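You operate a simulated robot arm through the tools that you are given. There is no shell and no other tool. Be economical: measure what you need, move in short steps, check, and stop when the job is done.

Carry out the task below with a simulated robot arm. There is one attempt and no reset: what you move stays moved.

Task
Pile some things up. At the end: the pasta nest from the table top is on the waffle box (marked "WAFFLES"); the rice bag from the table top is on the runner on the table, with the yoghurt tub (marked "PLAIN") from there on top of it and the beige egg on top of that; the brown roll stands where the pasta nest stood; whatever was shut is shut again. Leave all else as you found it, and nothing knocked over.
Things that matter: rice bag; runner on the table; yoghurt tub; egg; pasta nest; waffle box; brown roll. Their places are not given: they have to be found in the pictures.

It is judged by the outcome, as a careful person would: the job done as asked, and still so three seconds after it is handed in. It fails if anything else is knocked over, pushed out of place, dropped, spilled or broken.

Robot
A 7-joint arm with a two-finger parallel gripper, fixed in place. Base frame: the origin is at the foot of the arm, x ahead of it, y to its left, z up; the work surface is at about z = 0. Readings come in mm, rad, newtons and seconds.
With the tool pointing down near the work surface it reaches from about 240 to 620 mm from the base axis. Its first joint turns from -1.152 to 1.152 rad. Payload 2.6 kg.
The TCP is the grasp point between the finger pads, 30 mm short of the fingertips. In the tool frame z runs along the fingers and y along their closing line. The gripper opens to 94 mm. The fingers are 28 mm wide and 10 mm thick; the gripper's body (50 by 96 mm) begins 55 mm behind the TCP.
Orientation is that of the tool frame in the base frame, as a unit quaternion [x, y, z, w]. With the fingers straight down and closing along the base's y, the tool's x points along the base's -x, its y along +y and its z along -z.

Tools
- The arm moves only by the tool play_rows. Its argument "plan" is a list of rows, each an object (a shift or turn left out is 0, a gripper value left out holds the last) with "rot": the turn, a rotation vector about the base's x, y, z in rad, a list of three; "xyz": the shift along the base's x, y, z in mm, a list of three; "jaw": the closure, from 0 (fully open) to 1 (shut). In form: [{"rot": [rx, ry, rz], "xyz": [tx, ty, tz], "jaw": jaw}, ...]. A call has 1 to 12 rows; each row shifts and turns the commanded pose from where the row before left it. Each row takes 0.2 s and may step no farther than 50 mm and 0.15 rad from the row before; otherwise, or with a gripper value out of range, the whole call is refused. Where a pose cannot be reached the arm comes as near as it can. A force on the tool above 40 N (or 10 N above the force at the start of the call, whichever is more), or a blocked arm, ends the call early, and 0.2 s more pass. Each finger travels about 72 mm/s and halts on what it meets, pressing with about 42 N; the grip force reading is that of the motor and also rises with nothing between the fingers. The clock runs only during rows and for 0.2 s after the last one: add rows that do not move to give the fingers time. The reply holds the time, the measured pose of the TCP, the force on the tool along the base axes, the opening and the grip force, in the units named above and with some noise.
- Cameras (640 x 400 px; columns grow to the right, rows downward): "scene" is fixed at [44.8, 447.4, 551.1]; the picture's right is [-0.64, -0.76, 0.00], its down [-0.54, 0.45, -0.71] and it looks along [0.55, -0.46, -0.70] (base axes); focal length 254 px, centre (320, 200). "wrist" rides on the gripper at [-37, 0, -58] in the tool frame; the picture's right is [0.00, -1.00, 0.00], its down [0.97, 0.00, -0.24] and it looks along [0.24, 0.00, 0.97] (tool axes); focal length 218 px, centre (320, 200).
- camera(camera): a new picture of that camera. No time passes.
- probe_pixels(camera, pixels): for up to 12 pixels [column, row] of the newest picture of that camera ("zoom" is the newest enlarged one), the place [x, y, z] in the base frame of the surface seen there, good to about 3 mm. No time passes.
- zoom(camera, box): a new picture of the part [left, top, right, bottom] of that camera's present view, enlarged. No time passes.
- finish_job(): hands the job in; it is judged then, once.

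Keep the steps short. Do not move on a guess: measure, check each grasp and each placing, and mend mistakes. In all there are 80 turns and 46 pictures (those below and enlarged ones count). Leave the gripper open and the arm clear of the work at the hand-in unless told otherwise, and finish with a single line.

The tools are called after "Request:" by a JSON object that holds its "api" and its "payload". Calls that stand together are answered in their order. play_rows: Moves the arm, as the interface text tells. Its arguments: {"type":"object","properties":{"plan":{"type":"array"}},"required":["plan"]} The other tools are called the same way: camera (camera) takes a picture; probe_pixels (camera, pixels) gives the place of the surface under pixels of a picture; zoom (camera, box) takes an enlarged picture of a part of a camera's view; finish_job () hands the job in.

At the start:

```text
time: 0.0
tool_pos: [403.9, 76.4, 320.2]
ee_rot: [0.0, 1.0, 0.001, 0.0]
force: [0.6, -0.5, -0.5]
width: 93.9
gripper_force: 0.1
```

scene: 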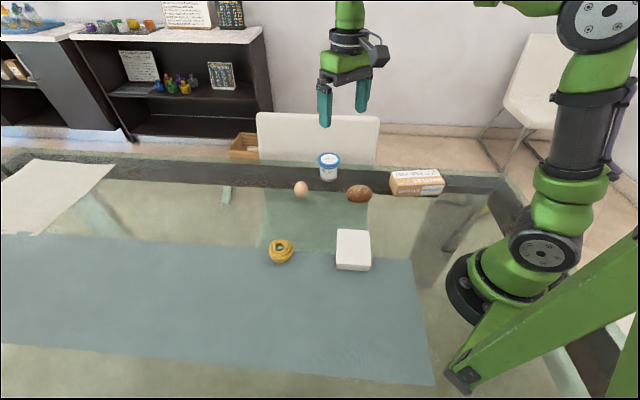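
wrist: 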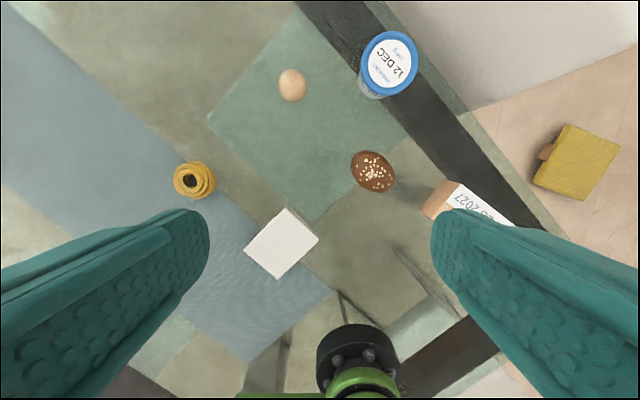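

I see the nest, the white bag, roll, egg, tub and box. I'll zoom in to identify the items and the runner.

Request:
{"api": "zoom", "payload": {"camera": "scene", "box": [220, 140, 460, 290]}}

Request:
{"api": "probe_pixels", "payload": {"camera": "scene", "pixels": [[352, 240], [352, 262], [281, 245], [301, 188], [329, 158], [358, 193], [405, 178], [430, 178], [300, 220], [300, 300], [250, 220], [385, 220]]}}

```text
2.67 times, centred on (340, 215) of scene
```

zoom: 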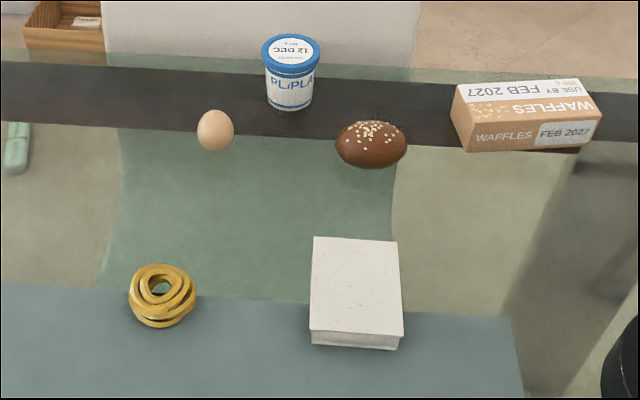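

```text
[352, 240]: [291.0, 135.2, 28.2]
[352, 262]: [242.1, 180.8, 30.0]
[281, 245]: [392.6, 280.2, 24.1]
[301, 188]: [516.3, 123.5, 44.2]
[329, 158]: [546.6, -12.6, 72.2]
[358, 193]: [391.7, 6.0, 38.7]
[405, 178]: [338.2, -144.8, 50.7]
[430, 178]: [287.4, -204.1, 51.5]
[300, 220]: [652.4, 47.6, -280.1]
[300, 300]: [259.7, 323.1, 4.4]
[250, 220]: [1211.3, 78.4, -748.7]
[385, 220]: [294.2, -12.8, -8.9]
```

The glass table fools some probes. Next I probe the runner edges and look closer at the bag and nest from the wrist camera.

Request:
{"api": "zoom", "payload": {"camera": "wrist", "box": [140, 130, 400, 300]}}

Request:
{"api": "probe_pixels", "payload": {"camera": "scene", "pixels": [[260, 246], [230, 243], [320, 253], [400, 262], [405, 275], [425, 370], [300, 340], [200, 300], [320, 270], [262, 230], [240, 236], [100, 240]]}}

Request:
{"api": "probe_pixels", "payload": {"camera": "wrist", "pixels": [[140, 130], [100, 100], [230, 240], [300, 300], [250, 340], [300, 120], [240, 130], [290, 85], [194, 180], [280, 240], [373, 172], [390, 60]]}}

```text
2.35 times, centred on (270, 215) of wrist
```

zoom: 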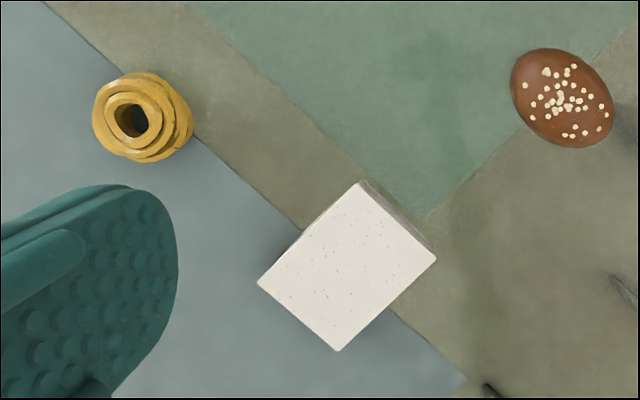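

```text
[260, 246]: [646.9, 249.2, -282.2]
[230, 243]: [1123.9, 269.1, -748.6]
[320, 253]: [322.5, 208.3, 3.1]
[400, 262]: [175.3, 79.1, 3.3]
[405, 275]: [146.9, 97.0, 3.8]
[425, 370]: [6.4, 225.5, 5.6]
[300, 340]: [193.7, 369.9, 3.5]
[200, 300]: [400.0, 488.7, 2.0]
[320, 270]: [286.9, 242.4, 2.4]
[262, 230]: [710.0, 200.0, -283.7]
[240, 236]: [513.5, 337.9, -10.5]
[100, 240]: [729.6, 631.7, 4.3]
```

```text
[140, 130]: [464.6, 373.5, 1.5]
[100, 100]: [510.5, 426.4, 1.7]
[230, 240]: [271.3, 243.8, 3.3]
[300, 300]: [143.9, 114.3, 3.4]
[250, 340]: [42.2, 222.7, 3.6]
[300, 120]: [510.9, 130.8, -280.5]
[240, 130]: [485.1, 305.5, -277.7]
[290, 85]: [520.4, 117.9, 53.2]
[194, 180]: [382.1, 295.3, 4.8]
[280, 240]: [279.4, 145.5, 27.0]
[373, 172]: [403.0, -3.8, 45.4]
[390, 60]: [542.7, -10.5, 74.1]
```

Layout so far: the runner is the blue-grey cloth (z≈3), with its edge roughly on y−x≈−110. The nest is near (387,286), and the bag (about 109×78×28) is near (272,141) straddling the runner edge. Next I move above the nest for a close look.

Request:
{"api": "play_rows", "payload": {"plan": [{"xyz": [-2.7, 35, -26], "jaw": 0}, {"xyz": [-2.7, 35, -26]}, {"xyz": [-2.7, 35, -26]}, {"xyz": [-2.7, 35, -26]}, {"xyz": [-2.7, 35, -26]}, {"xyz": [-2.7, 35, -26]}, {}]}}

Request:
{"api": "camera", "payload": {"camera": "wrist"}}

```text
time: 1.6
tool_pos: [388.4, 288.0, 165.0]
ee_rot: [0.001, 1.0, 0.0, -0.001]
force: [0.8, 0.8, 0.3]
width: 94.1
gripper_force: 0.0
```

```text
41 pictures are left
```

wrist: 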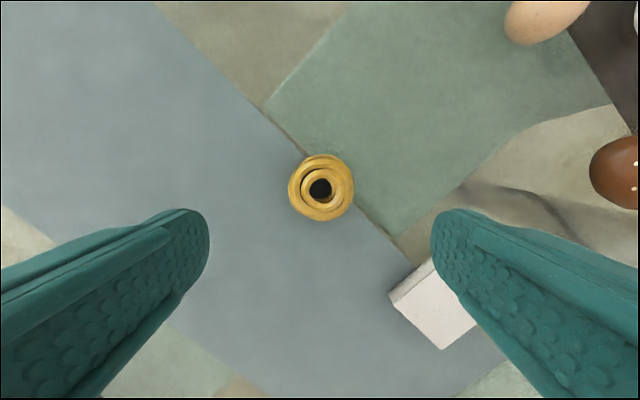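

The nest is centred at (321,187), i.e. about (387,287) and about 62 mm wide. I probe its height.

Request:
{"api": "probe_pixels", "payload": {"camera": "wrist", "pixels": [[298, 187], [344, 187], [321, 210], [321, 165], [321, 187], [270, 187], [432, 295], [395, 293], [440, 345], [305, 178]]}}

```text
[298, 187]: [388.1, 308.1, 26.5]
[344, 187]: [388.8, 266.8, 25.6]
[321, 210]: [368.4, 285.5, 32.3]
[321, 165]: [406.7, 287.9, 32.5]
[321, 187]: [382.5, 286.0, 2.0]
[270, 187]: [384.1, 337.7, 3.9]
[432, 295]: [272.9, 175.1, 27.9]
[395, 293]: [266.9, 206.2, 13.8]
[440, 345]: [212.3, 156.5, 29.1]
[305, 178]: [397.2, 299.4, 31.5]
```

The nest is about 33 mm tall. I'll descend so the tips are just above the cloth and close gently.

Request:
{"api": "play_rows", "payload": {"plan": [{"xyz": [-0.5, -0.5, -40]}, {"xyz": [-0.5, -0.5, -40]}, {"xyz": [0, 0, -30]}, {"xyz": [0, 0, -17]}, {}, {"jaw": 0.3}, {"jaw": 0.42}, {}, {}]}}

```text
time: 3.6
tool_pos: [388.4, 286.7, 35.6]
ee_rot: [0.0, 1.0, 0.0, 0.0]
force: [0.5, 0.7, 0.2]
width: 55.5
gripper_force: 0.9
```

Width is 55.5 with almost no force, so it isn't gripped yet. Closing further in steps.

Request:
{"api": "play_rows", "payload": {"plan": [{"jaw": 0.46}, {}, {"jaw": 0.5}, {}, {}]}}

```text
time: 4.8
tool_pos: [387.6, 286.6, 37.4]
ee_rot: [0.0, 1.0, 0.0, 0.0]
force: [0.0, 0.0, -0.8]
width: 54.5
gripper_force: 41.8
```

The nest is held at 54.5 mm. Lifting it and carrying it toward the waffle box, high above everything.

Request:
{"api": "play_rows", "payload": {"plan": [{"xyz": [0, 0, 30]}, {"xyz": [0, 0, 45]}, {"xyz": [0, 0, 45]}, {"xyz": [0, 0, 45]}, {}]}}

Request:
{"api": "play_rows", "payload": {"plan": [{"xyz": [-5, -42, 0]}, {"xyz": [-5, -42, 0]}, {"xyz": [-5, -42, 0]}, {"xyz": [-5, -42, 0]}, {"xyz": [-5, -42, 0]}, {"xyz": [-5, -42, 0]}, {"xyz": [-5, -42, 0]}, {"xyz": [-5, -42, 0]}, {"xyz": [-5, -42, 0]}, {"xyz": [-5, -42, 0]}, {}]}}

Request:
{"api": "camera", "payload": {"camera": "wrist"}}

Request:
{"api": "zoom", "payload": {"camera": "scene", "box": [280, 60, 480, 220]}}

```text
time: 6.0
tool_pos: [388.0, 284.8, 202.2]
ee_rot: [0.0, 1.0, 0.0, 0.0]
force: [0.0, 0.3, -0.8]
width: 47.0
gripper_force: 0.0
```

```text
time: 8.4
tool_pos: [337.0, -135.0, 203.3]
ee_rot: [0.0, 1.0, 0.0, 0.0]
force: [0.3, 0.2, 0.7]
width: 46.9
gripper_force: 0.0
```

```text
40 pictures are left
```

wrist: 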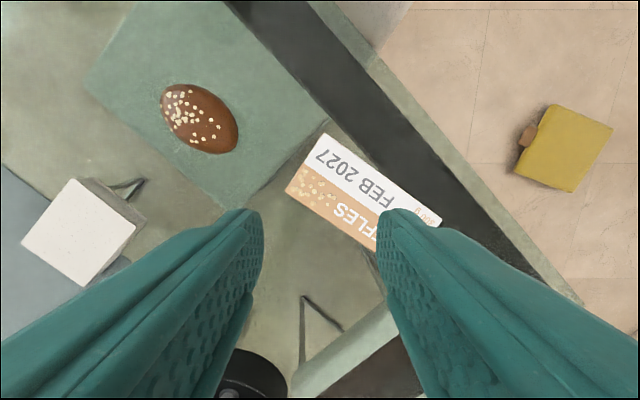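

```text
2.50 times, centred on (380, 140) of scene
```

zoom: 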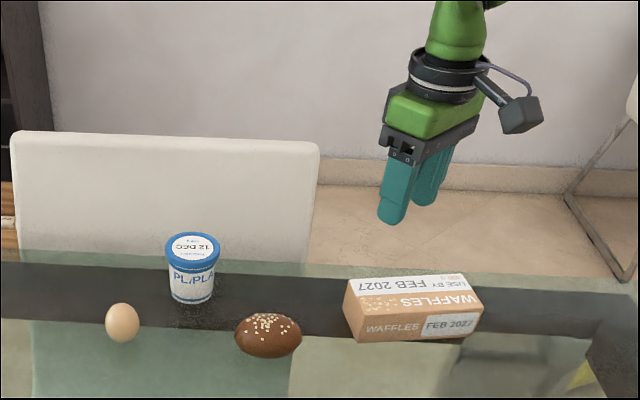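

The nest slipped out: width 47 and empty fingers. While here I measure the box and check on the nest.

Request:
{"api": "probe_pixels", "payload": {"camera": "wrist", "pixels": [[325, 136], [290, 188], [310, 163], [370, 160], [430, 215], [360, 235], [436, 222], [345, 190], [165, 90], [235, 145], [200, 115], [205, 150]]}}

Request:
{"api": "camera", "payload": {"camera": "scene"}}

Request:
{"api": "zoom", "payload": {"camera": "scene", "box": [220, 190, 380, 290]}}

```text
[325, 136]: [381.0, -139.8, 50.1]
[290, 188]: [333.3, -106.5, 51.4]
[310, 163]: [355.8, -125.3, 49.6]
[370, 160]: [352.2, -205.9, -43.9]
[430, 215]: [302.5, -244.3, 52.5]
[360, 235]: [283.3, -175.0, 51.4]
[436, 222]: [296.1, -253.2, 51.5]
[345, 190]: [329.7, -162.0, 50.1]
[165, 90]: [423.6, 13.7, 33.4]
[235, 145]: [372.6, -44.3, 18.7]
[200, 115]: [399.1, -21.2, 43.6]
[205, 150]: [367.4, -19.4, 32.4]
```

```text
38 pictures are left
```

scene: 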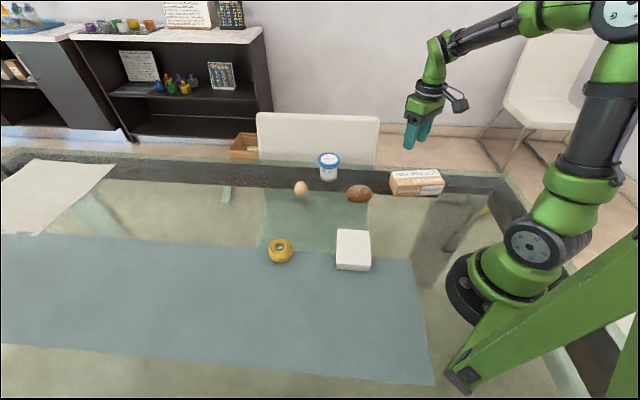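

```text
4.00 times, centred on (300, 240) of scene
```

zoom: 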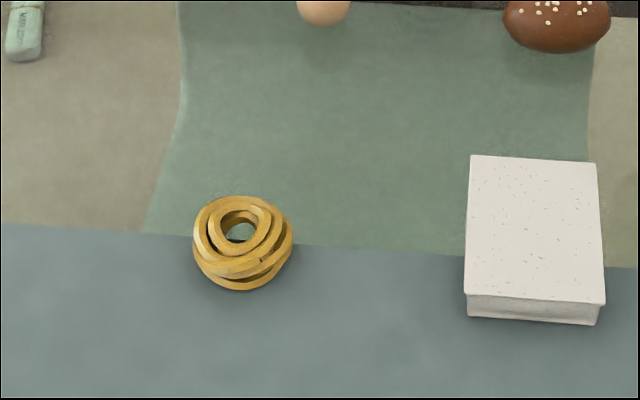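

The nest still stands at about its old place. I go back above it with the gripper open to re-measure.

Request:
{"api": "play_rows", "payload": {"plan": [{"xyz": [5, 42, 0], "jaw": 0}, {"xyz": [5, 42, 0]}, {"xyz": [5, 42, 0]}, {"xyz": [5, 42, 0]}, {"xyz": [5, 42, 0]}, {"xyz": [5, 42, 0]}, {"xyz": [5, 42, 0]}, {"xyz": [5, 42, 0]}, {"xyz": [5, 42, 0]}, {"xyz": [5, 42, 0]}, {"xyz": [0, 0, -42]}, {}]}}

Request:
{"api": "zoom", "payload": {"camera": "wrist", "box": [240, 120, 400, 220]}}

Request:
{"api": "probe_pixels", "payload": {"camera": "zoom", "pixels": [[200, 270], [250, 270], [320, 160], [320, 370], [380, 270], [440, 270], [320, 265], [420, 200], [220, 200], [220, 340], [420, 340]]}}

```text
time: 11.0
tool_pos: [387.7, 284.9, 160.8]
ee_rot: [0.001, 1.0, 0.0, 0.0]
force: [0.6, 0.3, -0.1]
width: 94.0
gripper_force: 0.0
```

```text
4.00 times, centred on (320, 170) of wrist
```

zoom: 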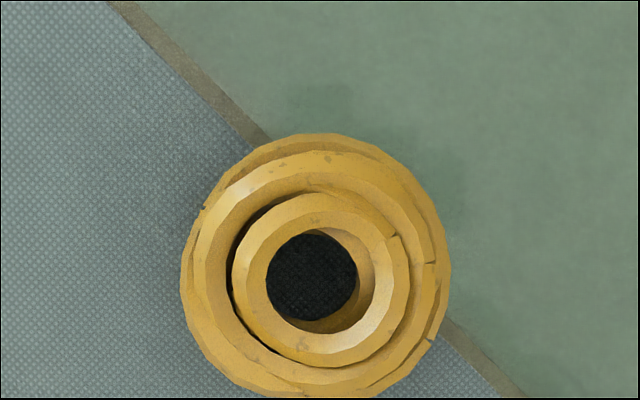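

```text
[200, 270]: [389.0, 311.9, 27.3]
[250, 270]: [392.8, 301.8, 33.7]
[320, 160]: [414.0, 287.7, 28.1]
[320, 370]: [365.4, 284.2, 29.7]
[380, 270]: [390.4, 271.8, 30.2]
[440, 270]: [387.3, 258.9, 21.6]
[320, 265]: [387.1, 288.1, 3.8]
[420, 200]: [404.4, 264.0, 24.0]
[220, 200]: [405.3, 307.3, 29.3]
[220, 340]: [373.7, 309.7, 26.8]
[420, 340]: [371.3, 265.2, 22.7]
```

The nest is upright with its centre near (389,286). I grip again, a bit lower, shut with full command, then lift slowly and check.

Request:
{"api": "play_rows", "payload": {"plan": [{"xyz": [1, 1, -45]}, {"xyz": [0.5, 0, -45]}, {"xyz": [0, 0, -25]}, {"xyz": [0, 0, -9]}, {"xyz": [0, 0, -3]}, {}, {"jaw": 0.4}, {}, {"jaw": 0.6}, {}, {}]}}

Request:
{"api": "play_rows", "payload": {"plan": [{"xyz": [0, 0, 3], "jaw": 1.0}, {"xyz": [0, 0, 5]}, {"xyz": [0, 0, 8]}, {"xyz": [0, 0, 10]}, {}]}}

```text
time: 13.4
tool_pos: [388.8, 286.4, 32.9]
ee_rot: [0.001, 1.0, -0.001, 0.0]
force: [-0.6, -0.3, 0.7]
width: 55.3
gripper_force: 42.0
```

```text
time: 14.6
tool_pos: [389.5, 286.3, 58.3]
ee_rot: [0.0, 1.0, 0.0, 0.0]
force: [-0.1, 0.3, 0.0]
width: 55.4
gripper_force: 41.7
```

It holds at 55.4 mm while lifting. Continuing up gradually, then a check picture.

Request:
{"api": "play_rows", "payload": {"plan": [{"xyz": [0, 0, 15]}, {"xyz": [0, 0, 20]}, {"xyz": [0, 0, 20]}, {"xyz": [0, 0, 20]}, {"xyz": [0, 0, 20]}, {"xyz": [0, 0, 15]}, {}]}}

Request:
{"api": "play_rows", "payload": {"plan": [{"xyz": [-3, -20, 0]}, {"xyz": [-5, -35, 0]}, {"xyz": [-6, -40, 0]}, {"xyz": [-6, -43, 0]}, {"xyz": [-6, -43, 0]}, {"xyz": [-6, -43, 0]}, {"xyz": [-6, -43, 0]}, {"xyz": [-6, -43, 0]}, {"xyz": [-6, -43, 0]}, {"xyz": [-6, -43, 0]}, {"xyz": [-4, -30, 0]}, {}]}}

Request:
{"api": "camera", "payload": {"camera": "wrist"}}

```text
time: 16.2
tool_pos: [389.2, 285.7, 170.7]
ee_rot: [0.0, 1.0, 0.0, 0.0]
force: [-0.2, -0.7, -1.0]
width: 55.1
gripper_force: 41.7
```

```text
time: 18.8
tool_pos: [328.9, -139.8, 168.9]
ee_rot: [0.0, 1.0, 0.0, 0.0]
force: [-0.3, 0.5, -0.2]
width: 55.7
gripper_force: 42.0
```

```text
35 pictures are left
```

wrist: 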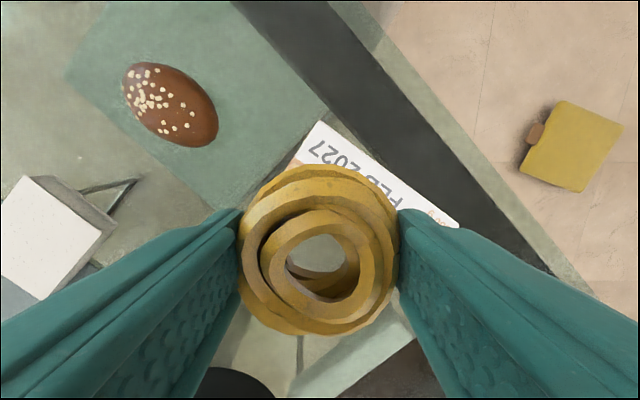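

The nest is held well. The box top is centred at about (316,-181), z≈51. I move over it and lower to TCP z≈84.

Request:
{"api": "play_rows", "payload": {"plan": [{"xyz": [-6, -20, 0]}, {"xyz": [-6.5, -21.5, 0]}, {"xyz": [0, 0, -25]}, {"xyz": [0, 0, -25]}, {"xyz": [0, 0, -20]}, {"xyz": [0, 0, -10]}, {"xyz": [0, 0, -3]}, {}]}}

Request:
{"api": "zoom", "payload": {"camera": "scene", "box": [360, 120, 480, 200]}}

```text
time: 20.6
tool_pos: [316.8, -181.8, 85.9]
ee_rot: [0.0, 1.0, 0.0, 0.0]
force: [-0.1, 0.5, -1.1]
width: 54.9
gripper_force: 42.0
```

```text
5.00 times, centred on (420, 160) of scene
```

zoom: 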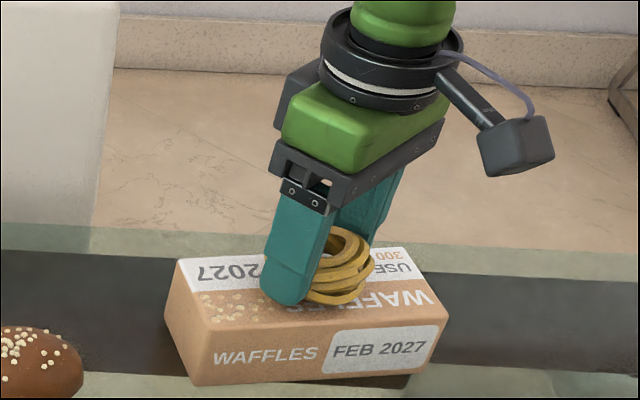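

It's just above the box top. Lowering 3 mm more in small steps, then opening gently.

Request:
{"api": "play_rows", "payload": {"plan": [{"xyz": [0, 0, -1.5]}, {"xyz": [0, 0, -1.5]}, {}, {"jaw": 0.35}, {"jaw": 0.2}, {"jaw": 0.1}, {}, {"xyz": [0, 0, 10]}, {"xyz": [0, 0, 40]}, {"xyz": [0, 0, 40]}, {"xyz": [0, 10, 20], "jaw": 0}, {}]}}

Request:
{"api": "zoom", "payload": {"camera": "scene", "box": [360, 120, 480, 200]}}

Request:
{"api": "camera", "payload": {"camera": "wrist"}}

```text
time: 23.2
tool_pos: [315.4, -169.9, 193.1]
ee_rot: [0.0, 1.0, 0.0, 0.0]
force: [0.5, 0.0, -0.9]
width: 93.8
gripper_force: 0.0
```

```text
5.00 times, centred on (420, 160) of scene
```

zoom: 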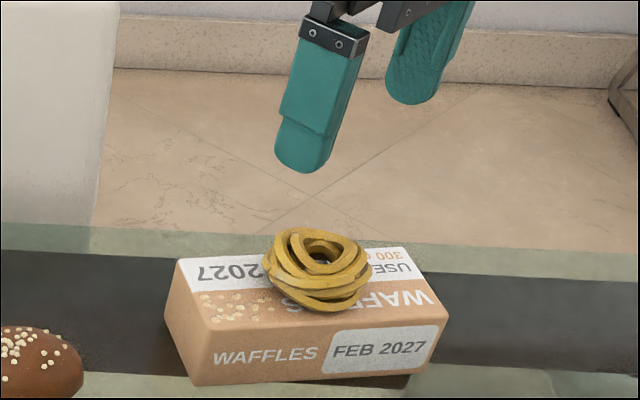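

```text
32 pictures are left
```

wrist: 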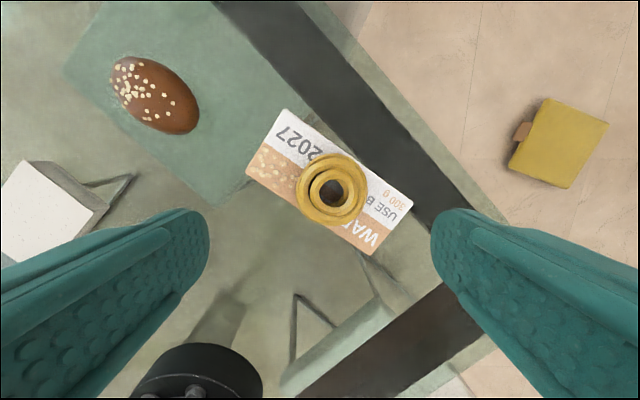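

The nest is centred on the box. Now the roll: I move above it (~(399,-20)) while turning the tool about +0.84 rad so the fingers close across its short side.

Request:
{"api": "play_rows", "payload": {"plan": [{"xyz": [14, 25, 0], "rot": [0, 0, 0.14]}, {"xyz": [14, 25, 0], "rot": [0, 0, 0.14]}, {"xyz": [14, 25, 0], "rot": [0, 0, 0.14]}, {"xyz": [14, 25, 0], "rot": [0, 0, 0.14]}, {"xyz": [14, 25, 0], "rot": [0, 0, 0.14]}, {"xyz": [14, 25, -20], "rot": [0, 0, 0.14]}, {}]}}

Request:
{"api": "camera", "payload": {"camera": "wrist"}}

```text
time: 24.8
tool_pos: [401.2, -20.1, 173.6]
ee_rot: [-0.408, 0.913, 0.0, 0.0]
force: [-0.6, 0.3, -0.4]
width: 93.7
gripper_force: 0.1
```

```text
31 pictures are left
```

wrist: 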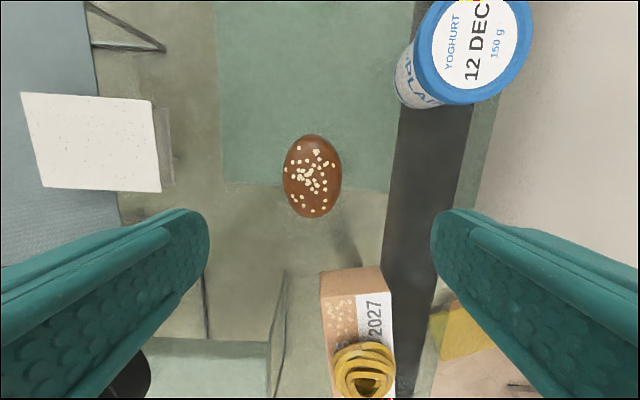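

The roll's long axis is nearly vertical in the picture, centred at (313,176). I probe its outline.

Request:
{"api": "probe_pixels", "payload": {"camera": "wrist", "pixels": [[313, 140], [313, 176], [313, 212], [289, 176], [337, 176], [286, 176], [340, 176]]}}

```text
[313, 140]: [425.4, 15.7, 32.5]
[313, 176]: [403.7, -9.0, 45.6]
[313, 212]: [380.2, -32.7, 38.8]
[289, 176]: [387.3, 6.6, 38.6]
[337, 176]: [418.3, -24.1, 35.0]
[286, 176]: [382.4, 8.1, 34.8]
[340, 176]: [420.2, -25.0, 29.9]
```

Roll centre ≈ (402,-9), width ~55. I align, descend and grip it.

Request:
{"api": "play_rows", "payload": {"plan": [{"xyz": [0.5, 11, -20]}, {"xyz": [0, 0, -40]}, {"xyz": [0, 0, -40]}, {"xyz": [0, 0, -25]}, {"xyz": [0, 0, -12]}, {}, {"jaw": 0.3}, {"jaw": 0.4}, {"jaw": 0.6}, {}, {}]}}

Request:
{"api": "play_rows", "payload": {"plan": [{"jaw": 1.0}, {"xyz": [0, 0, 4]}, {"xyz": [0, 0, 8]}, {"xyz": [0, 0, 12]}, {}]}}

```text
time: 27.2
tool_pos: [400.4, -10.3, 35.3]
ee_rot: [-0.407, 0.913, 0.0, 0.0]
force: [0.0, 0.6, -0.2]
width: 55.0
gripper_force: 41.8
```

```text
time: 28.4
tool_pos: [401.1, -10.6, 59.5]
ee_rot: [-0.407, 0.913, 0.0, 0.0]
force: [-0.4, 0.5, -0.5]
width: 55.6
gripper_force: 42.0
```

The roll is held. Lifting further and carrying it to the nest's old place (388,286).

Request:
{"api": "play_rows", "payload": {"plan": [{"xyz": [0, 0, 20]}, {"xyz": [0, 0, 25]}, {"xyz": [0, 0, 25]}, {"xyz": [0, 15, 10]}, {"xyz": [-2, 30, 0]}, {"xyz": [-2, 40, 0]}, {"xyz": [-2, 45, 0]}, {"xyz": [-2, 45, 0]}, {"xyz": [-2, 45, 0]}, {"xyz": [-2, 45, 0]}, {"xyz": [-1, 31, 0]}, {}]}}

Request:
{"api": "camera", "payload": {"camera": "wrist"}}

```text
time: 31.0
tool_pos: [386.3, 286.1, 139.1]
ee_rot: [-0.408, 0.913, 0.001, 0.001]
force: [1.1, 0.2, 0.7]
width: 55.4
gripper_force: 41.8
```

```text
30 pictures are left
```

wrist: 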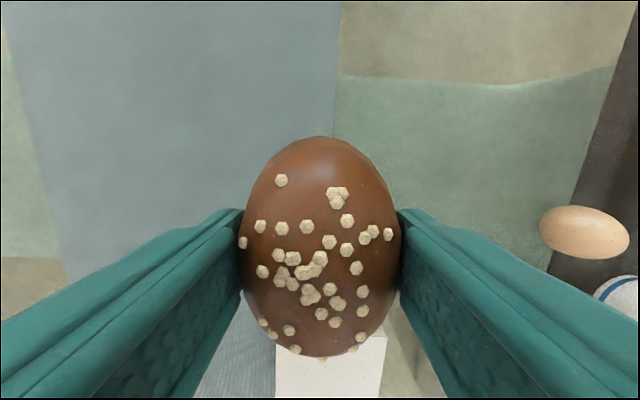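

Over the spot. Lowering with slow last steps onto the runner, then releasing.

Request:
{"api": "play_rows", "payload": {"plan": [{"xyz": [1, 0, -30]}, {"xyz": [0, 0, -35]}, {"xyz": [0, 0, -22]}, {"xyz": [0, 0, -8]}, {"xyz": [0, 0, -3]}, {"xyz": [0, 0, -1.5]}, {}]}}

Request:
{"api": "zoom", "payload": {"camera": "scene", "box": [220, 180, 380, 280]}}

```text
time: 32.6
tool_pos: [387.9, 286.3, 40.3]
ee_rot: [-0.408, 0.913, 0.0, 0.0]
force: [-0.4, -0.4, -0.9]
width: 55.6
gripper_force: 42.0
```

```text
4.00 times, centred on (300, 230) of scene
```

zoom: 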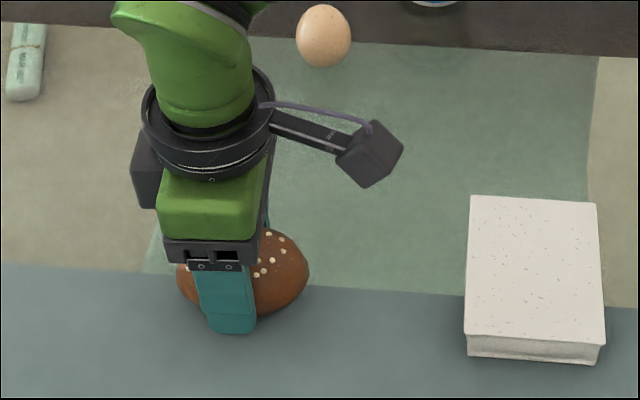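

Request:
{"api": "play_rows", "payload": {"plan": [{"xyz": [0, 0, -1.5]}, {"xyz": [0, 0, -1]}, {}, {"jaw": 0.38}, {"jaw": 0.3}, {"jaw": 0.15}, {"jaw": 0}, {}, {"xyz": [0, 0, 15]}, {"xyz": [0, 0, 45]}, {"xyz": [0, 0, 45]}, {"xyz": [0, 0, 30]}]}}

Request:
{"api": "camera", "payload": {"camera": "wrist"}}

Request:
{"api": "zoom", "payload": {"camera": "scene", "box": [220, 180, 380, 280]}}

```text
time: 35.2
tool_pos: [389.5, 285.7, 174.0]
ee_rot: [-0.408, 0.913, 0.001, 0.0]
force: [-0.2, -0.2, 0.3]
width: 94.2
gripper_force: 0.2
```

```text
28 pictures are left
```

wrist: 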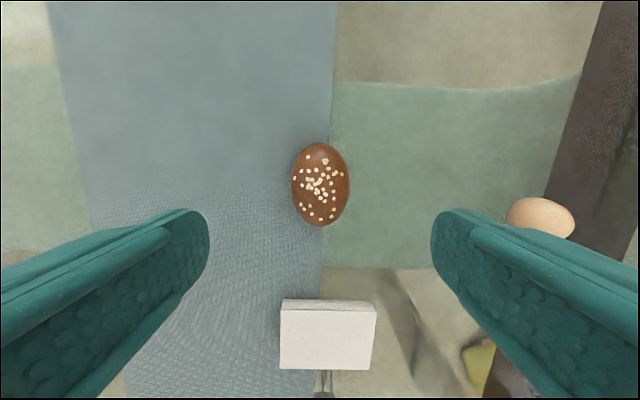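

```text
4.00 times, centred on (300, 230) of scene
```

zoom: 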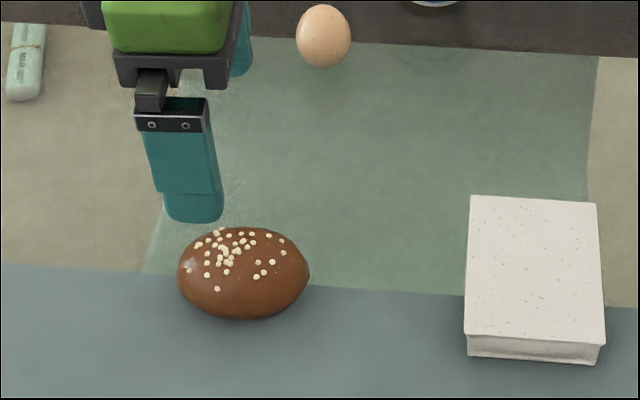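

The roll stands at the nest's place. Now the bag: I move above (272,141) and turn the tool −1.69 rad so the fingers close across its 78 mm side.

Request:
{"api": "play_rows", "payload": {"plan": [{"xyz": [-9.8, -12.1, 0], "rot": [0, 0, -0.141]}, {"xyz": [-9.8, -12.1, 0], "rot": [0, 0, -0.141]}, {"xyz": [-9.8, -12.1, 0], "rot": [0, 0, -0.141]}, {"xyz": [-9.8, -12.1, 0], "rot": [0, 0, -0.141]}, {"xyz": [-9.8, -12.1, 0], "rot": [0, 0, -0.141]}, {"xyz": [-9.8, -12.1, 0], "rot": [0, 0, -0.141]}, {"xyz": [-9.8, -12.1, 0], "rot": [0, 0, -0.141]}, {"xyz": [-9.8, -12.1, 0], "rot": [0, 0, -0.141]}, {"xyz": [-9.8, -12.1, 0], "rot": [0, 0, -0.141]}, {"xyz": [-9.8, -12.1, 0], "rot": [0, 0, -0.141]}, {"xyz": [-9.8, -12.1, 0], "rot": [0, 0, -0.141]}, {"xyz": [-9.8, -12.1, 0], "rot": [0, 0, -0.141]}]}}

Request:
{"api": "camera", "payload": {"camera": "wrist"}}

```text
time: 37.8
tool_pos: [270.3, 141.3, 172.1]
ee_rot: [0.414, 0.91, 0.0, 0.0]
force: [-0.5, 0.5, 0.2]
width: 94.1
gripper_force: 0.0
```

```text
26 pictures are left
```

wrist: 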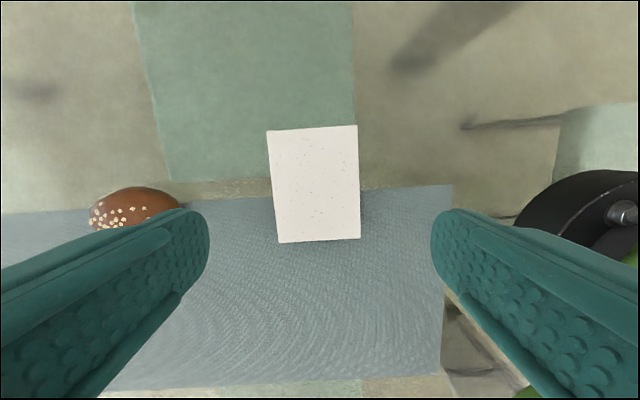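

The bag's centre is about (272,144), skewed about 4° to the fingers. I correct by +0.07 rad and descend straddling it.

Request:
{"api": "play_rows", "payload": {"plan": [{"xyz": [1.9, 3, 0], "rot": [0, 0, 0.07]}, {"xyz": [0, 0, -40]}, {"xyz": [0, 0, -40]}, {}]}}

Request:
{"api": "camera", "payload": {"camera": "wrist"}}

```text
time: 38.8
tool_pos: [273.7, 143.4, 90.9]
ee_rot: [0.382, 0.924, 0.0, 0.0]
force: [-0.5, 0.2, -0.2]
width: 93.8
gripper_force: 0.1
```

```text
25 pictures are left
```

wrist: 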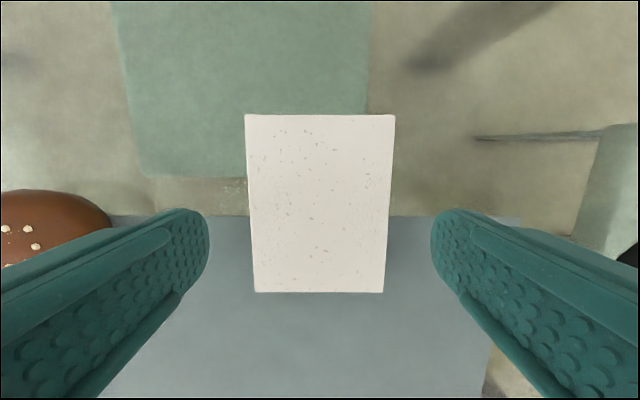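

Well aligned. Descending and gripping.

Request:
{"api": "play_rows", "payload": {"plan": [{"xyz": [0, 0, -30]}, {"xyz": [0, 0, -18]}, {"xyz": [0, 0, -7]}, {}, {"jaw": 0.15}, {"jaw": 0.3}, {}, {}]}}

Request:
{"api": "play_rows", "payload": {"plan": [{"jaw": 1.0}, {"xyz": [0, 0, 3]}, {"xyz": [0, 0, 6]}, {"xyz": [0, 0, 10]}, {}]}}

```text
time: 40.6
tool_pos: [272.2, 143.4, 38.8]
ee_rot: [0.381, 0.924, 0.0, 0.0]
force: [-0.2, 0.4, 0.7]
width: 84.3
gripper_force: 41.9
```

```text
time: 41.8
tool_pos: [273.0, 143.2, 57.8]
ee_rot: [0.381, 0.925, 0.0, -0.001]
force: [0.1, -0.1, -0.7]
width: 84.2
gripper_force: 42.1
```

The bag is lifted at 84 mm. Raising a bit more, then carrying it onto the runner at about (225,235).

Request:
{"api": "play_rows", "payload": {"plan": [{"xyz": [0, 0, 12]}, {"xyz": [0, 0, 15]}, {"xyz": [-5, 10, 0]}, {"xyz": [-10, 20, 0]}, {"xyz": [-13, 25, 0]}, {"xyz": [-12, 22, 0]}, {"xyz": [-8, 15, 0]}, {}, {}]}}

Request:
{"api": "camera", "payload": {"camera": "scene"}}

```text
time: 43.8
tool_pos: [224.6, 235.5, 83.7]
ee_rot: [0.38, 0.925, 0.001, 0.0]
force: [-0.5, 0.3, -1.2]
width: 84.3
gripper_force: 41.6
```

```text
24 pictures are left
```

scene: 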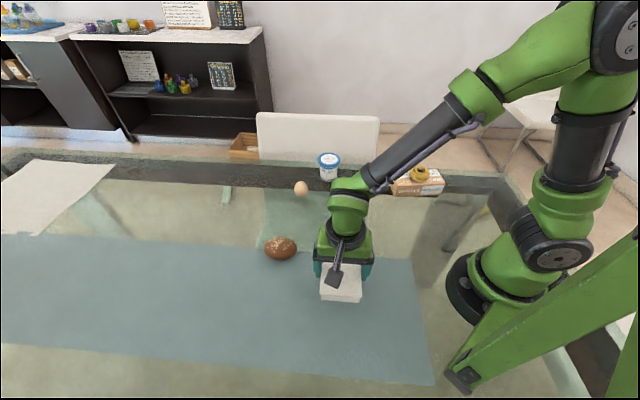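

Lowering the bag onto the runner and releasing.

Request:
{"api": "play_rows", "payload": {"plan": [{"xyz": [0, 0, -20]}, {"xyz": [0, 0, -15]}, {"xyz": [0, 0, -6]}, {"xyz": [0, 0, -2]}, {"xyz": [0, 0, -1.5]}, {"xyz": [0, 0, -1]}, {}]}}

```text
time: 45.4
tool_pos: [225.2, 236.3, 39.4]
ee_rot: [0.381, 0.924, 0.0, 0.0]
force: [-6.9, -2.3, 19.0]
width: 84.1
gripper_force: 42.9
```

Contact: 19 N upward, so the bag is seated. Backing off 1 mm, opening, then rising.

Request:
{"api": "play_rows", "payload": {"plan": [{"xyz": [0, 0, 1]}, {"jaw": 0.08}, {"jaw": 0}, {}, {"xyz": [0, 0, 15]}, {"xyz": [0, 0, 40]}, {"xyz": [0, 0, 45]}, {"xyz": [0, 0, 45]}, {}]}}

Request:
{"api": "camera", "payload": {"camera": "wrist"}}

Request:
{"api": "probe_pixels", "payload": {"camera": "wrist", "pixels": [[290, 150], [345, 150], [320, 190], [285, 225], [345, 225], [250, 200]]}}

```text
time: 47.4
tool_pos: [224.8, 235.7, 186.0]
ee_rot: [0.381, 0.925, 0.001, 0.001]
force: [-0.7, -0.6, -0.8]
width: 93.8
gripper_force: 0.1
```

```text
23 pictures are left
```

wrist: 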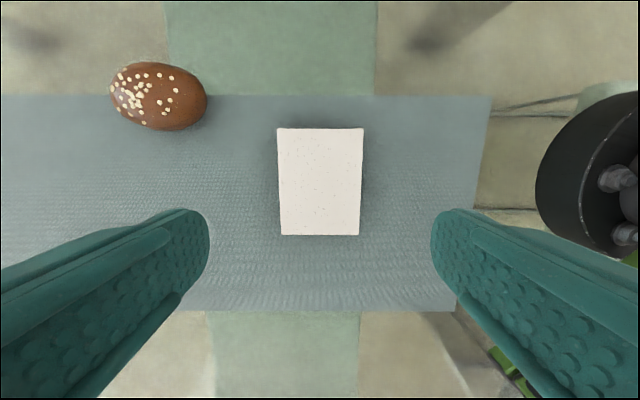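

```text
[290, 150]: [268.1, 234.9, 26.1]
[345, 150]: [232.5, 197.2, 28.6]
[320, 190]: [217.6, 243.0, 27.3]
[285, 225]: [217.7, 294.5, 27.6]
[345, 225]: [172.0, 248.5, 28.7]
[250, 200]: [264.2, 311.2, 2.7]
```

The bag lies flat on the runner (top z≈28, centre ≈(225,236)). Now the tub: I move above (535,-12) and turn back to the plain orientation.

Request:
{"api": "play_rows", "payload": {"plan": [{"xyz": [31, -24.8, 0], "rot": [0, 0, 0.0782]}, {"xyz": [31, -24.8, 0], "rot": [0, 0, 0.0782]}, {"xyz": [31, -24.8, 0], "rot": [0, 0, 0.0782]}, {"xyz": [31, -24.8, 0], "rot": [0, 0, 0.0782]}, {"xyz": [31, -24.8, 0], "rot": [0, 0, 0.0782]}, {"xyz": [31, -24.8, 0], "rot": [0, 0, 0.0782]}, {"xyz": [31, -24.8, 0], "rot": [0, 0, 0.0782]}, {"xyz": [31, -24.8, 0], "rot": [0, 0, 0.0782]}, {"xyz": [31, -24.8, 0], "rot": [0, 0, 0.0782]}, {"xyz": [31, -24.8, 0], "rot": [0, 0, 0.0782]}, {}]}}

Request:
{"api": "camera", "payload": {"camera": "wrist"}}

Request:
{"api": "zoom", "payload": {"camera": "scene", "box": [280, 135, 400, 210]}}

```text
time: 49.8
tool_pos: [534.2, -12.3, 185.5]
ee_rot: [0.0, 1.0, 0.0, 0.0]
force: [0.4, -0.5, 0.1]
width: 93.8
gripper_force: 0.3
```

```text
22 pictures are left
```

wrist: 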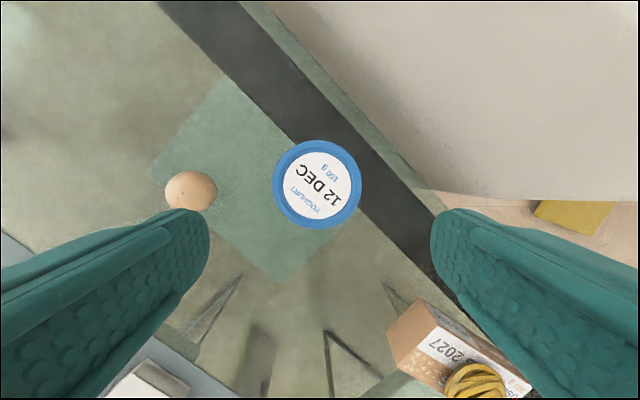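

```text
5.33 times, centred on (340, 172) of scene
```

zoom: 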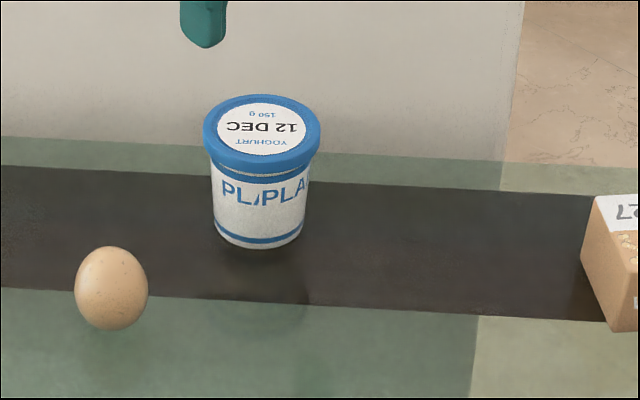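

Lid centred at (317,184), about 69 mm across. Probing the lid, rim and side.

Request:
{"api": "probe_pixels", "payload": {"camera": "wrist", "pixels": [[317, 184], [277, 184], [357, 184], [317, 144], [317, 225], [274, 184], [360, 184], [300, 184], [180, 180], [190, 190], [170, 190], [210, 190]]}}

Request:
{"api": "probe_pixels", "payload": {"camera": "zoom", "pixels": [[258, 205], [258, 240], [262, 165], [262, 130], [112, 255], [112, 290], [112, 322]]}}

```text
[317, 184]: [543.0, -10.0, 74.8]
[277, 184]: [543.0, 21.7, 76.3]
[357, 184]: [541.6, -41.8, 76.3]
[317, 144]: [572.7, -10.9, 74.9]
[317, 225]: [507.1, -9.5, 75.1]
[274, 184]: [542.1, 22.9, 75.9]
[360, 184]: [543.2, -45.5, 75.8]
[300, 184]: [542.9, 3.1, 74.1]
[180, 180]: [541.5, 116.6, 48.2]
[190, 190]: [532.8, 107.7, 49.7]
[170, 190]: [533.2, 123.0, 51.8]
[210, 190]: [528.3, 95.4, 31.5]
```

```text
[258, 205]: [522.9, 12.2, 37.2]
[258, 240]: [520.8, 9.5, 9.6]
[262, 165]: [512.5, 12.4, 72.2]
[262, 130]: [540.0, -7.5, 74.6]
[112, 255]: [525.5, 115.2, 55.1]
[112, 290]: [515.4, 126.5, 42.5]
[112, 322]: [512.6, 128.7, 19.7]
```

Tub centre ≈ (542,-10), lid Ø69 at z 60–76. I descend to TCP z≈60 to grip at the lid band.

Request:
{"api": "play_rows", "payload": {"plan": [{"xyz": [8, 2, -20]}, {"xyz": [0, 0, -40]}, {"xyz": [0, 0, -40]}, {"xyz": [0, 0, -18]}, {"xyz": [0, 0, -8]}, {}, {"jaw": 0.15}, {"jaw": 0.3}, {"jaw": 0.45}, {}, {}]}}

Request:
{"api": "play_rows", "payload": {"plan": [{"jaw": 1.0}, {"xyz": [0, 0, 3]}, {"xyz": [0, 0, 5]}, {"xyz": [0, 0, 8]}, {"xyz": [0, 0, 10]}, {}]}}

Request:
{"api": "zoom", "payload": {"camera": "scene", "box": [280, 110, 400, 210]}}

```text
time: 52.2
tool_pos: [542.9, -9.9, 58.2]
ee_rot: [0.0, 1.0, 0.0, 0.0]
force: [0.5, 0.3, -0.4]
width: 73.7
gripper_force: 42.1
```

```text
time: 53.6
tool_pos: [543.4, -8.8, 84.1]
ee_rot: [0.0, 1.0, 0.0, 0.0]
force: [-0.1, 0.6, -2.1]
width: 74.0
gripper_force: 41.9
```

```text
4.00 times, centred on (340, 160) of scene
```

zoom: 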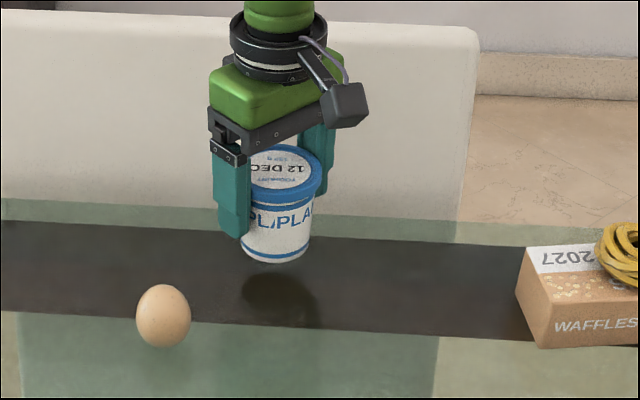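

The tub is held level. Raising it and carrying it toward the bag at (225,236).

Request:
{"api": "play_rows", "payload": {"plan": [{"xyz": [0, 0, 15]}, {"xyz": [0, 0, 25]}, {"xyz": [0, 0, 25]}, {"xyz": [0, 0, 15]}, {"xyz": [-10, 8, 0]}, {"xyz": [-20, 15, 0]}, {"xyz": [-30, 23, 0]}, {"xyz": [-35, 27, 0]}, {"xyz": [-35, 27, 0]}, {"xyz": [-35, 27, 0]}, {"xyz": [-35, 27, 0]}]}}

Request:
{"api": "play_rows", "payload": {"plan": [{"xyz": [-35, 27, 0]}, {"xyz": [-35, 27, 0]}, {"xyz": [-25, 20, 0]}, {"xyz": [-15, 12, 0]}, {"xyz": [-8, 5.5, 0]}, {}, {"xyz": [0, 0, -20]}, {"xyz": [0, 0, -20]}, {"xyz": [0, 0, -15]}, {}]}}

Request:
{"api": "zoom", "payload": {"camera": "scene", "box": [240, 180, 440, 320]}}

```text
time: 56.0
tool_pos: [343.2, 142.9, 165.1]
ee_rot: [0.001, 1.0, 0.0, 0.001]
force: [0.2, 0.7, -2.7]
width: 73.7
gripper_force: 41.7
```

```text
time: 58.2
tool_pos: [224.2, 235.9, 109.0]
ee_rot: [0.0, 1.0, 0.001, 0.0]
force: [-0.3, -0.2, -2.2]
width: 73.7
gripper_force: 41.7
```

```text
2.86 times, centred on (340, 250) of scene
```

zoom: 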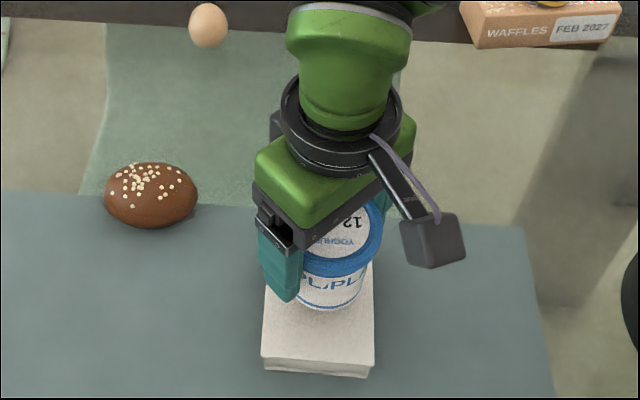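

Above the bag. Lowering slowly from 109 toward ~87, watching the force.

Request:
{"api": "play_rows", "payload": {"plan": [{"xyz": [0, 0, -10]}, {"xyz": [0, 0, -6]}, {"xyz": [0, 0, -2]}, {"xyz": [0, 0, -1.5]}, {"xyz": [0, 0, -1]}, {}]}}

```text
time: 59.6
tool_pos: [225.1, 235.4, 89.8]
ee_rot: [-0.001, 1.0, 0.0, 0.001]
force: [0.0, -0.4, -2.9]
width: 73.6
gripper_force: 42.4
```

Request:
{"api": "play_rows", "payload": {"plan": [{"xyz": [0, 0, -1]}, {"xyz": [0, 0, -1]}, {}]}}

```text
time: 60.4
tool_pos: [225.2, 235.1, 87.5]
ee_rot: [-0.001, 1.0, 0.0, 0.0]
force: [-0.2, 0.0, -2.5]
width: 73.6
gripper_force: 42.2
```

Still hanging (−2.5 N). Continuing in 1 mm steps.

Request:
{"api": "play_rows", "payload": {"plan": [{"xyz": [0, 0, -1]}, {}]}}

Request:
{"api": "play_rows", "payload": {"plan": [{"xyz": [0, 0, -1]}, {}]}}

```text
time: 61.0
tool_pos: [226.0, 235.6, 86.1]
ee_rot: [0.0, 1.0, 0.0, 0.0]
force: [-0.5, 0.1, -2.1]
width: 73.3
gripper_force: 42.3
```

```text
time: 61.6
tool_pos: [225.1, 235.1, 85.2]
ee_rot: [0.0, 1.0, 0.0, 0.0]
force: [-0.9, 0.0, 3.3]
width: 73.7
gripper_force: 42.7
```

Contact now (+3.3 N). Opening gently and rising.

Request:
{"api": "play_rows", "payload": {"plan": [{"jaw": 0.2}, {"jaw": 0.1}, {"jaw": 0}, {}, {"xyz": [0, 0, 15]}, {"xyz": [0, 0, 30]}, {"xyz": [0, 0, 45]}, {"xyz": [0, 0, 45]}, {}]}}

Request:
{"api": "camera", "payload": {"camera": "wrist"}}

Request:
{"api": "zoom", "payload": {"camera": "scene", "box": [240, 160, 440, 320]}}

Request:
{"api": "probe_pixels", "payload": {"camera": "wrist", "pixels": [[320, 190], [320, 160], [320, 220], [285, 190], [355, 190]]}}

```text
time: 63.6
tool_pos: [225.8, 234.9, 221.6]
ee_rot: [-0.001, 1.0, 0.001, 0.0]
force: [0.3, -0.6, 0.4]
width: 94.0
gripper_force: 0.0
```

```text
18 pictures are left
```

wrist: 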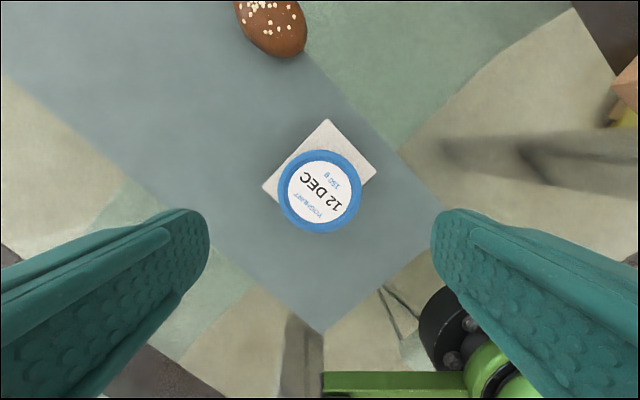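

```text
2.50 times, centred on (340, 240) of scene
```

zoom: 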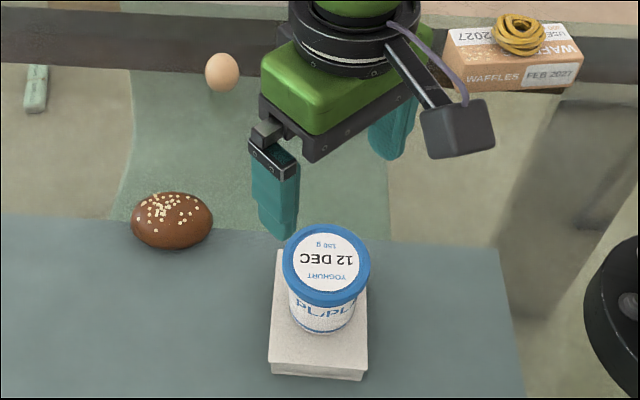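

```text
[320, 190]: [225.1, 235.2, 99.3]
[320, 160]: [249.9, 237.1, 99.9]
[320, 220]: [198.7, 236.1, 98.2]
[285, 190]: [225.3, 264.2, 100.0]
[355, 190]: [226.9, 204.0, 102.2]
```

The tub stands on the bag; lid top z≈100, centre (225,235). Now to the egg near (530,113).

Request:
{"api": "play_rows", "payload": {"plan": [{"xyz": [37.8, -15.3, 0]}, {"xyz": [37.8, -15.3, 0]}, {"xyz": [37.8, -15.3, 0]}, {"xyz": [37.8, -15.3, 0]}, {"xyz": [37.8, -15.3, 0]}, {"xyz": [37.8, -15.3, 0]}, {"xyz": [37.8, -15.3, -30]}, {"xyz": [37.8, -15.3, -30]}, {}]}}

Request:
{"api": "camera", "payload": {"camera": "wrist"}}

Request:
{"api": "zoom", "payload": {"camera": "scene", "box": [265, 165, 345, 215]}}

```text
refused: row 7 steps farther than a row can; nothing moved
```

```text
16 pictures are left
```

wrist: 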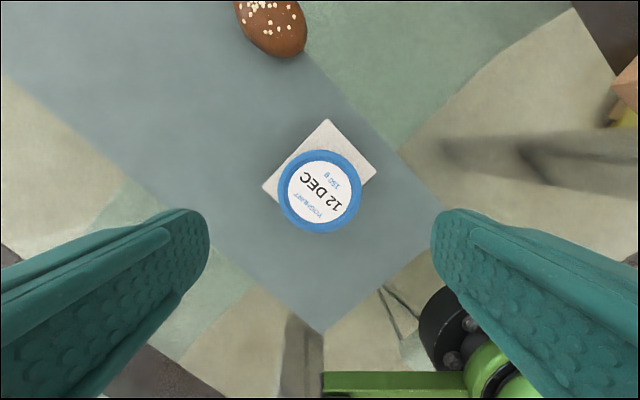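

```text
8.00 times, centred on (305, 190) of scene
```

zoom: 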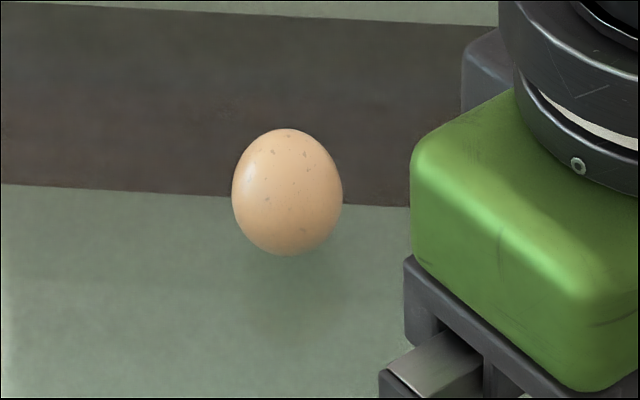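

The last steps were too long, so nothing moved. Redoing with shorter steps.

Request:
{"api": "play_rows", "payload": {"plan": [{"xyz": [37.8, -15.3, 0]}, {"xyz": [37.8, -15.3, 0]}, {"xyz": [37.8, -15.3, 0]}, {"xyz": [37.8, -15.3, 0]}, {"xyz": [37.8, -15.3, 0]}, {"xyz": [37.8, -15.3, 0]}, {"xyz": [37.8, -15.3, 0]}, {"xyz": [37.8, -15.3, 0]}, {"xyz": [0, 0, -40]}, {"xyz": [0, 0, -35]}, {}]}}

Request:
{"api": "camera", "payload": {"camera": "wrist"}}

```text
time: 66.0
tool_pos: [528.0, 113.6, 144.7]
ee_rot: [0.001, 1.0, 0.0, 0.0]
force: [0.3, 0.7, 0.1]
width: 93.9
gripper_force: 0.1
```

```text
14 pictures are left
```

wrist: 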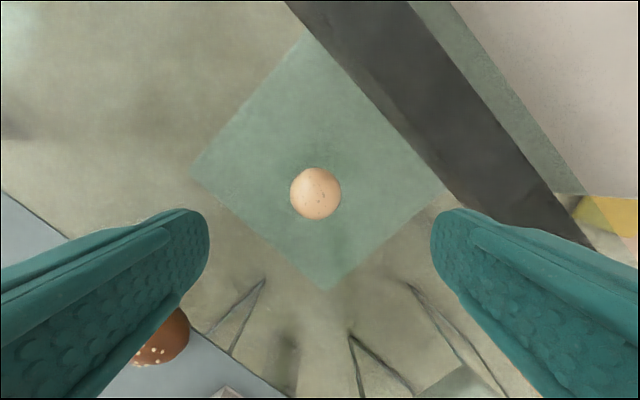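

Request:
{"api": "probe_pixels", "payload": {"camera": "wrist", "pixels": [[316, 193], [296, 193], [337, 193], [316, 172], [316, 215], [305, 193], [327, 193], [316, 182], [316, 204], [316, 260]]}}

```text
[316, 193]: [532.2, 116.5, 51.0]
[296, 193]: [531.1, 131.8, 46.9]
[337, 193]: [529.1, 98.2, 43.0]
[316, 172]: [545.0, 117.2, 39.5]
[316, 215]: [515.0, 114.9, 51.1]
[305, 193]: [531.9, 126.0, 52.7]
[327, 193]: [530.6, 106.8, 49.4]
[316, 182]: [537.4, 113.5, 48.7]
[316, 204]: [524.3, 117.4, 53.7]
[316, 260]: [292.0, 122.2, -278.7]
```

Egg is upright, ~43 mm wide, ~54 tall, centre ≈ (528,116). Descending with the tips just above the table and closing to just before contact.

Request:
{"api": "play_rows", "payload": {"plan": [{"xyz": [0, 2.4, -30]}, {"xyz": [0, 0, -35]}, {"xyz": [0, 0, -25]}, {"xyz": [0, 0, -12]}, {"xyz": [0, 0, -8]}, {}, {"jaw": 0.2}, {"jaw": 0.35}, {"jaw": 0.45}, {"jaw": 0.5}, {}]}}

Request:
{"api": "camera", "payload": {"camera": "wrist"}}

```text
time: 68.4
tool_pos: [527.5, 115.5, 35.5]
ee_rot: [0.001, 1.0, 0.0, 0.0]
force: [-0.2, -0.5, 0.2]
width: 47.0
gripper_force: 0.0
```

```text
13 pictures are left
```

wrist: 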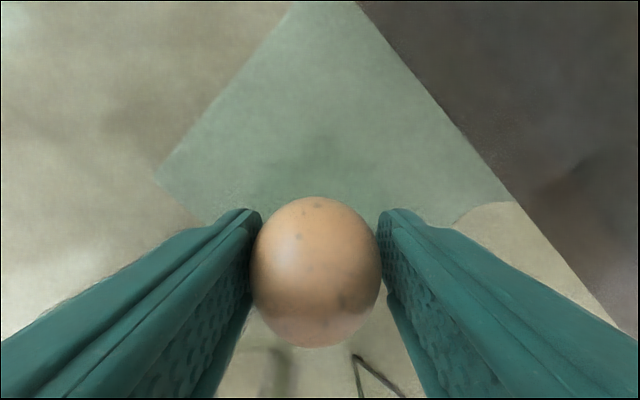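

The egg is centred between the fingers. Closing in small steps.

Request:
{"api": "play_rows", "payload": {"plan": [{"jaw": 0.52}, {"jaw": 0.535}, {"jaw": 0.545}, {}]}}

```text
time: 69.4
tool_pos: [528.5, 115.4, 34.2]
ee_rot: [0.0, 1.0, 0.0, 0.0]
force: [0.5, -0.4, 0.3]
width: 42.9
gripper_force: 0.0
```

Request:
{"api": "play_rows", "payload": {"plan": [{"jaw": 0.555}, {"jaw": 0.565}, {}, {}]}}

```text
time: 70.4
tool_pos: [526.9, 115.9, 35.8]
ee_rot: [0.0, 1.0, 0.0, 0.0]
force: [-0.8, -0.5, -0.7]
width: 42.0
gripper_force: 5.5
```

Contact at 42.0 mm with 5.5 N. A little more grip, then a slow lift.

Request:
{"api": "play_rows", "payload": {"plan": [{"jaw": 0.58}, {}, {}, {"xyz": [0, 0, 2]}, {"xyz": [0, 0, 4]}, {"xyz": [0, 0, 6]}, {}]}}

```text
time: 72.0
tool_pos: [528.4, 116.1, 47.0]
ee_rot: [0.0, 1.0, 0.0, 0.0]
force: [0.3, 0.0, -0.2]
width: 41.5
gripper_force: 11.9
```

Request:
{"api": "play_rows", "payload": {"plan": [{"jaw": 0.6}, {}, {"xyz": [0, 0, 6]}, {"xyz": [0, 0, 8]}, {"xyz": [0, 0, 8]}, {}]}}

Request:
{"api": "zoom", "payload": {"camera": "scene", "box": [255, 130, 355, 210]}}

```text
time: 73.4
tool_pos: [527.3, 115.2, 70.7]
ee_rot: [0.0, 1.0, 0.0, 0.0]
force: [0.6, 0.0, -0.3]
width: 41.3
gripper_force: 12.5
```

```text
5.00 times, centred on (305, 170) of scene
```

zoom: 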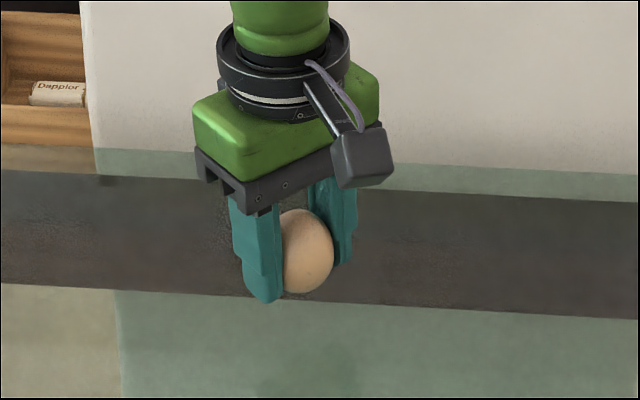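

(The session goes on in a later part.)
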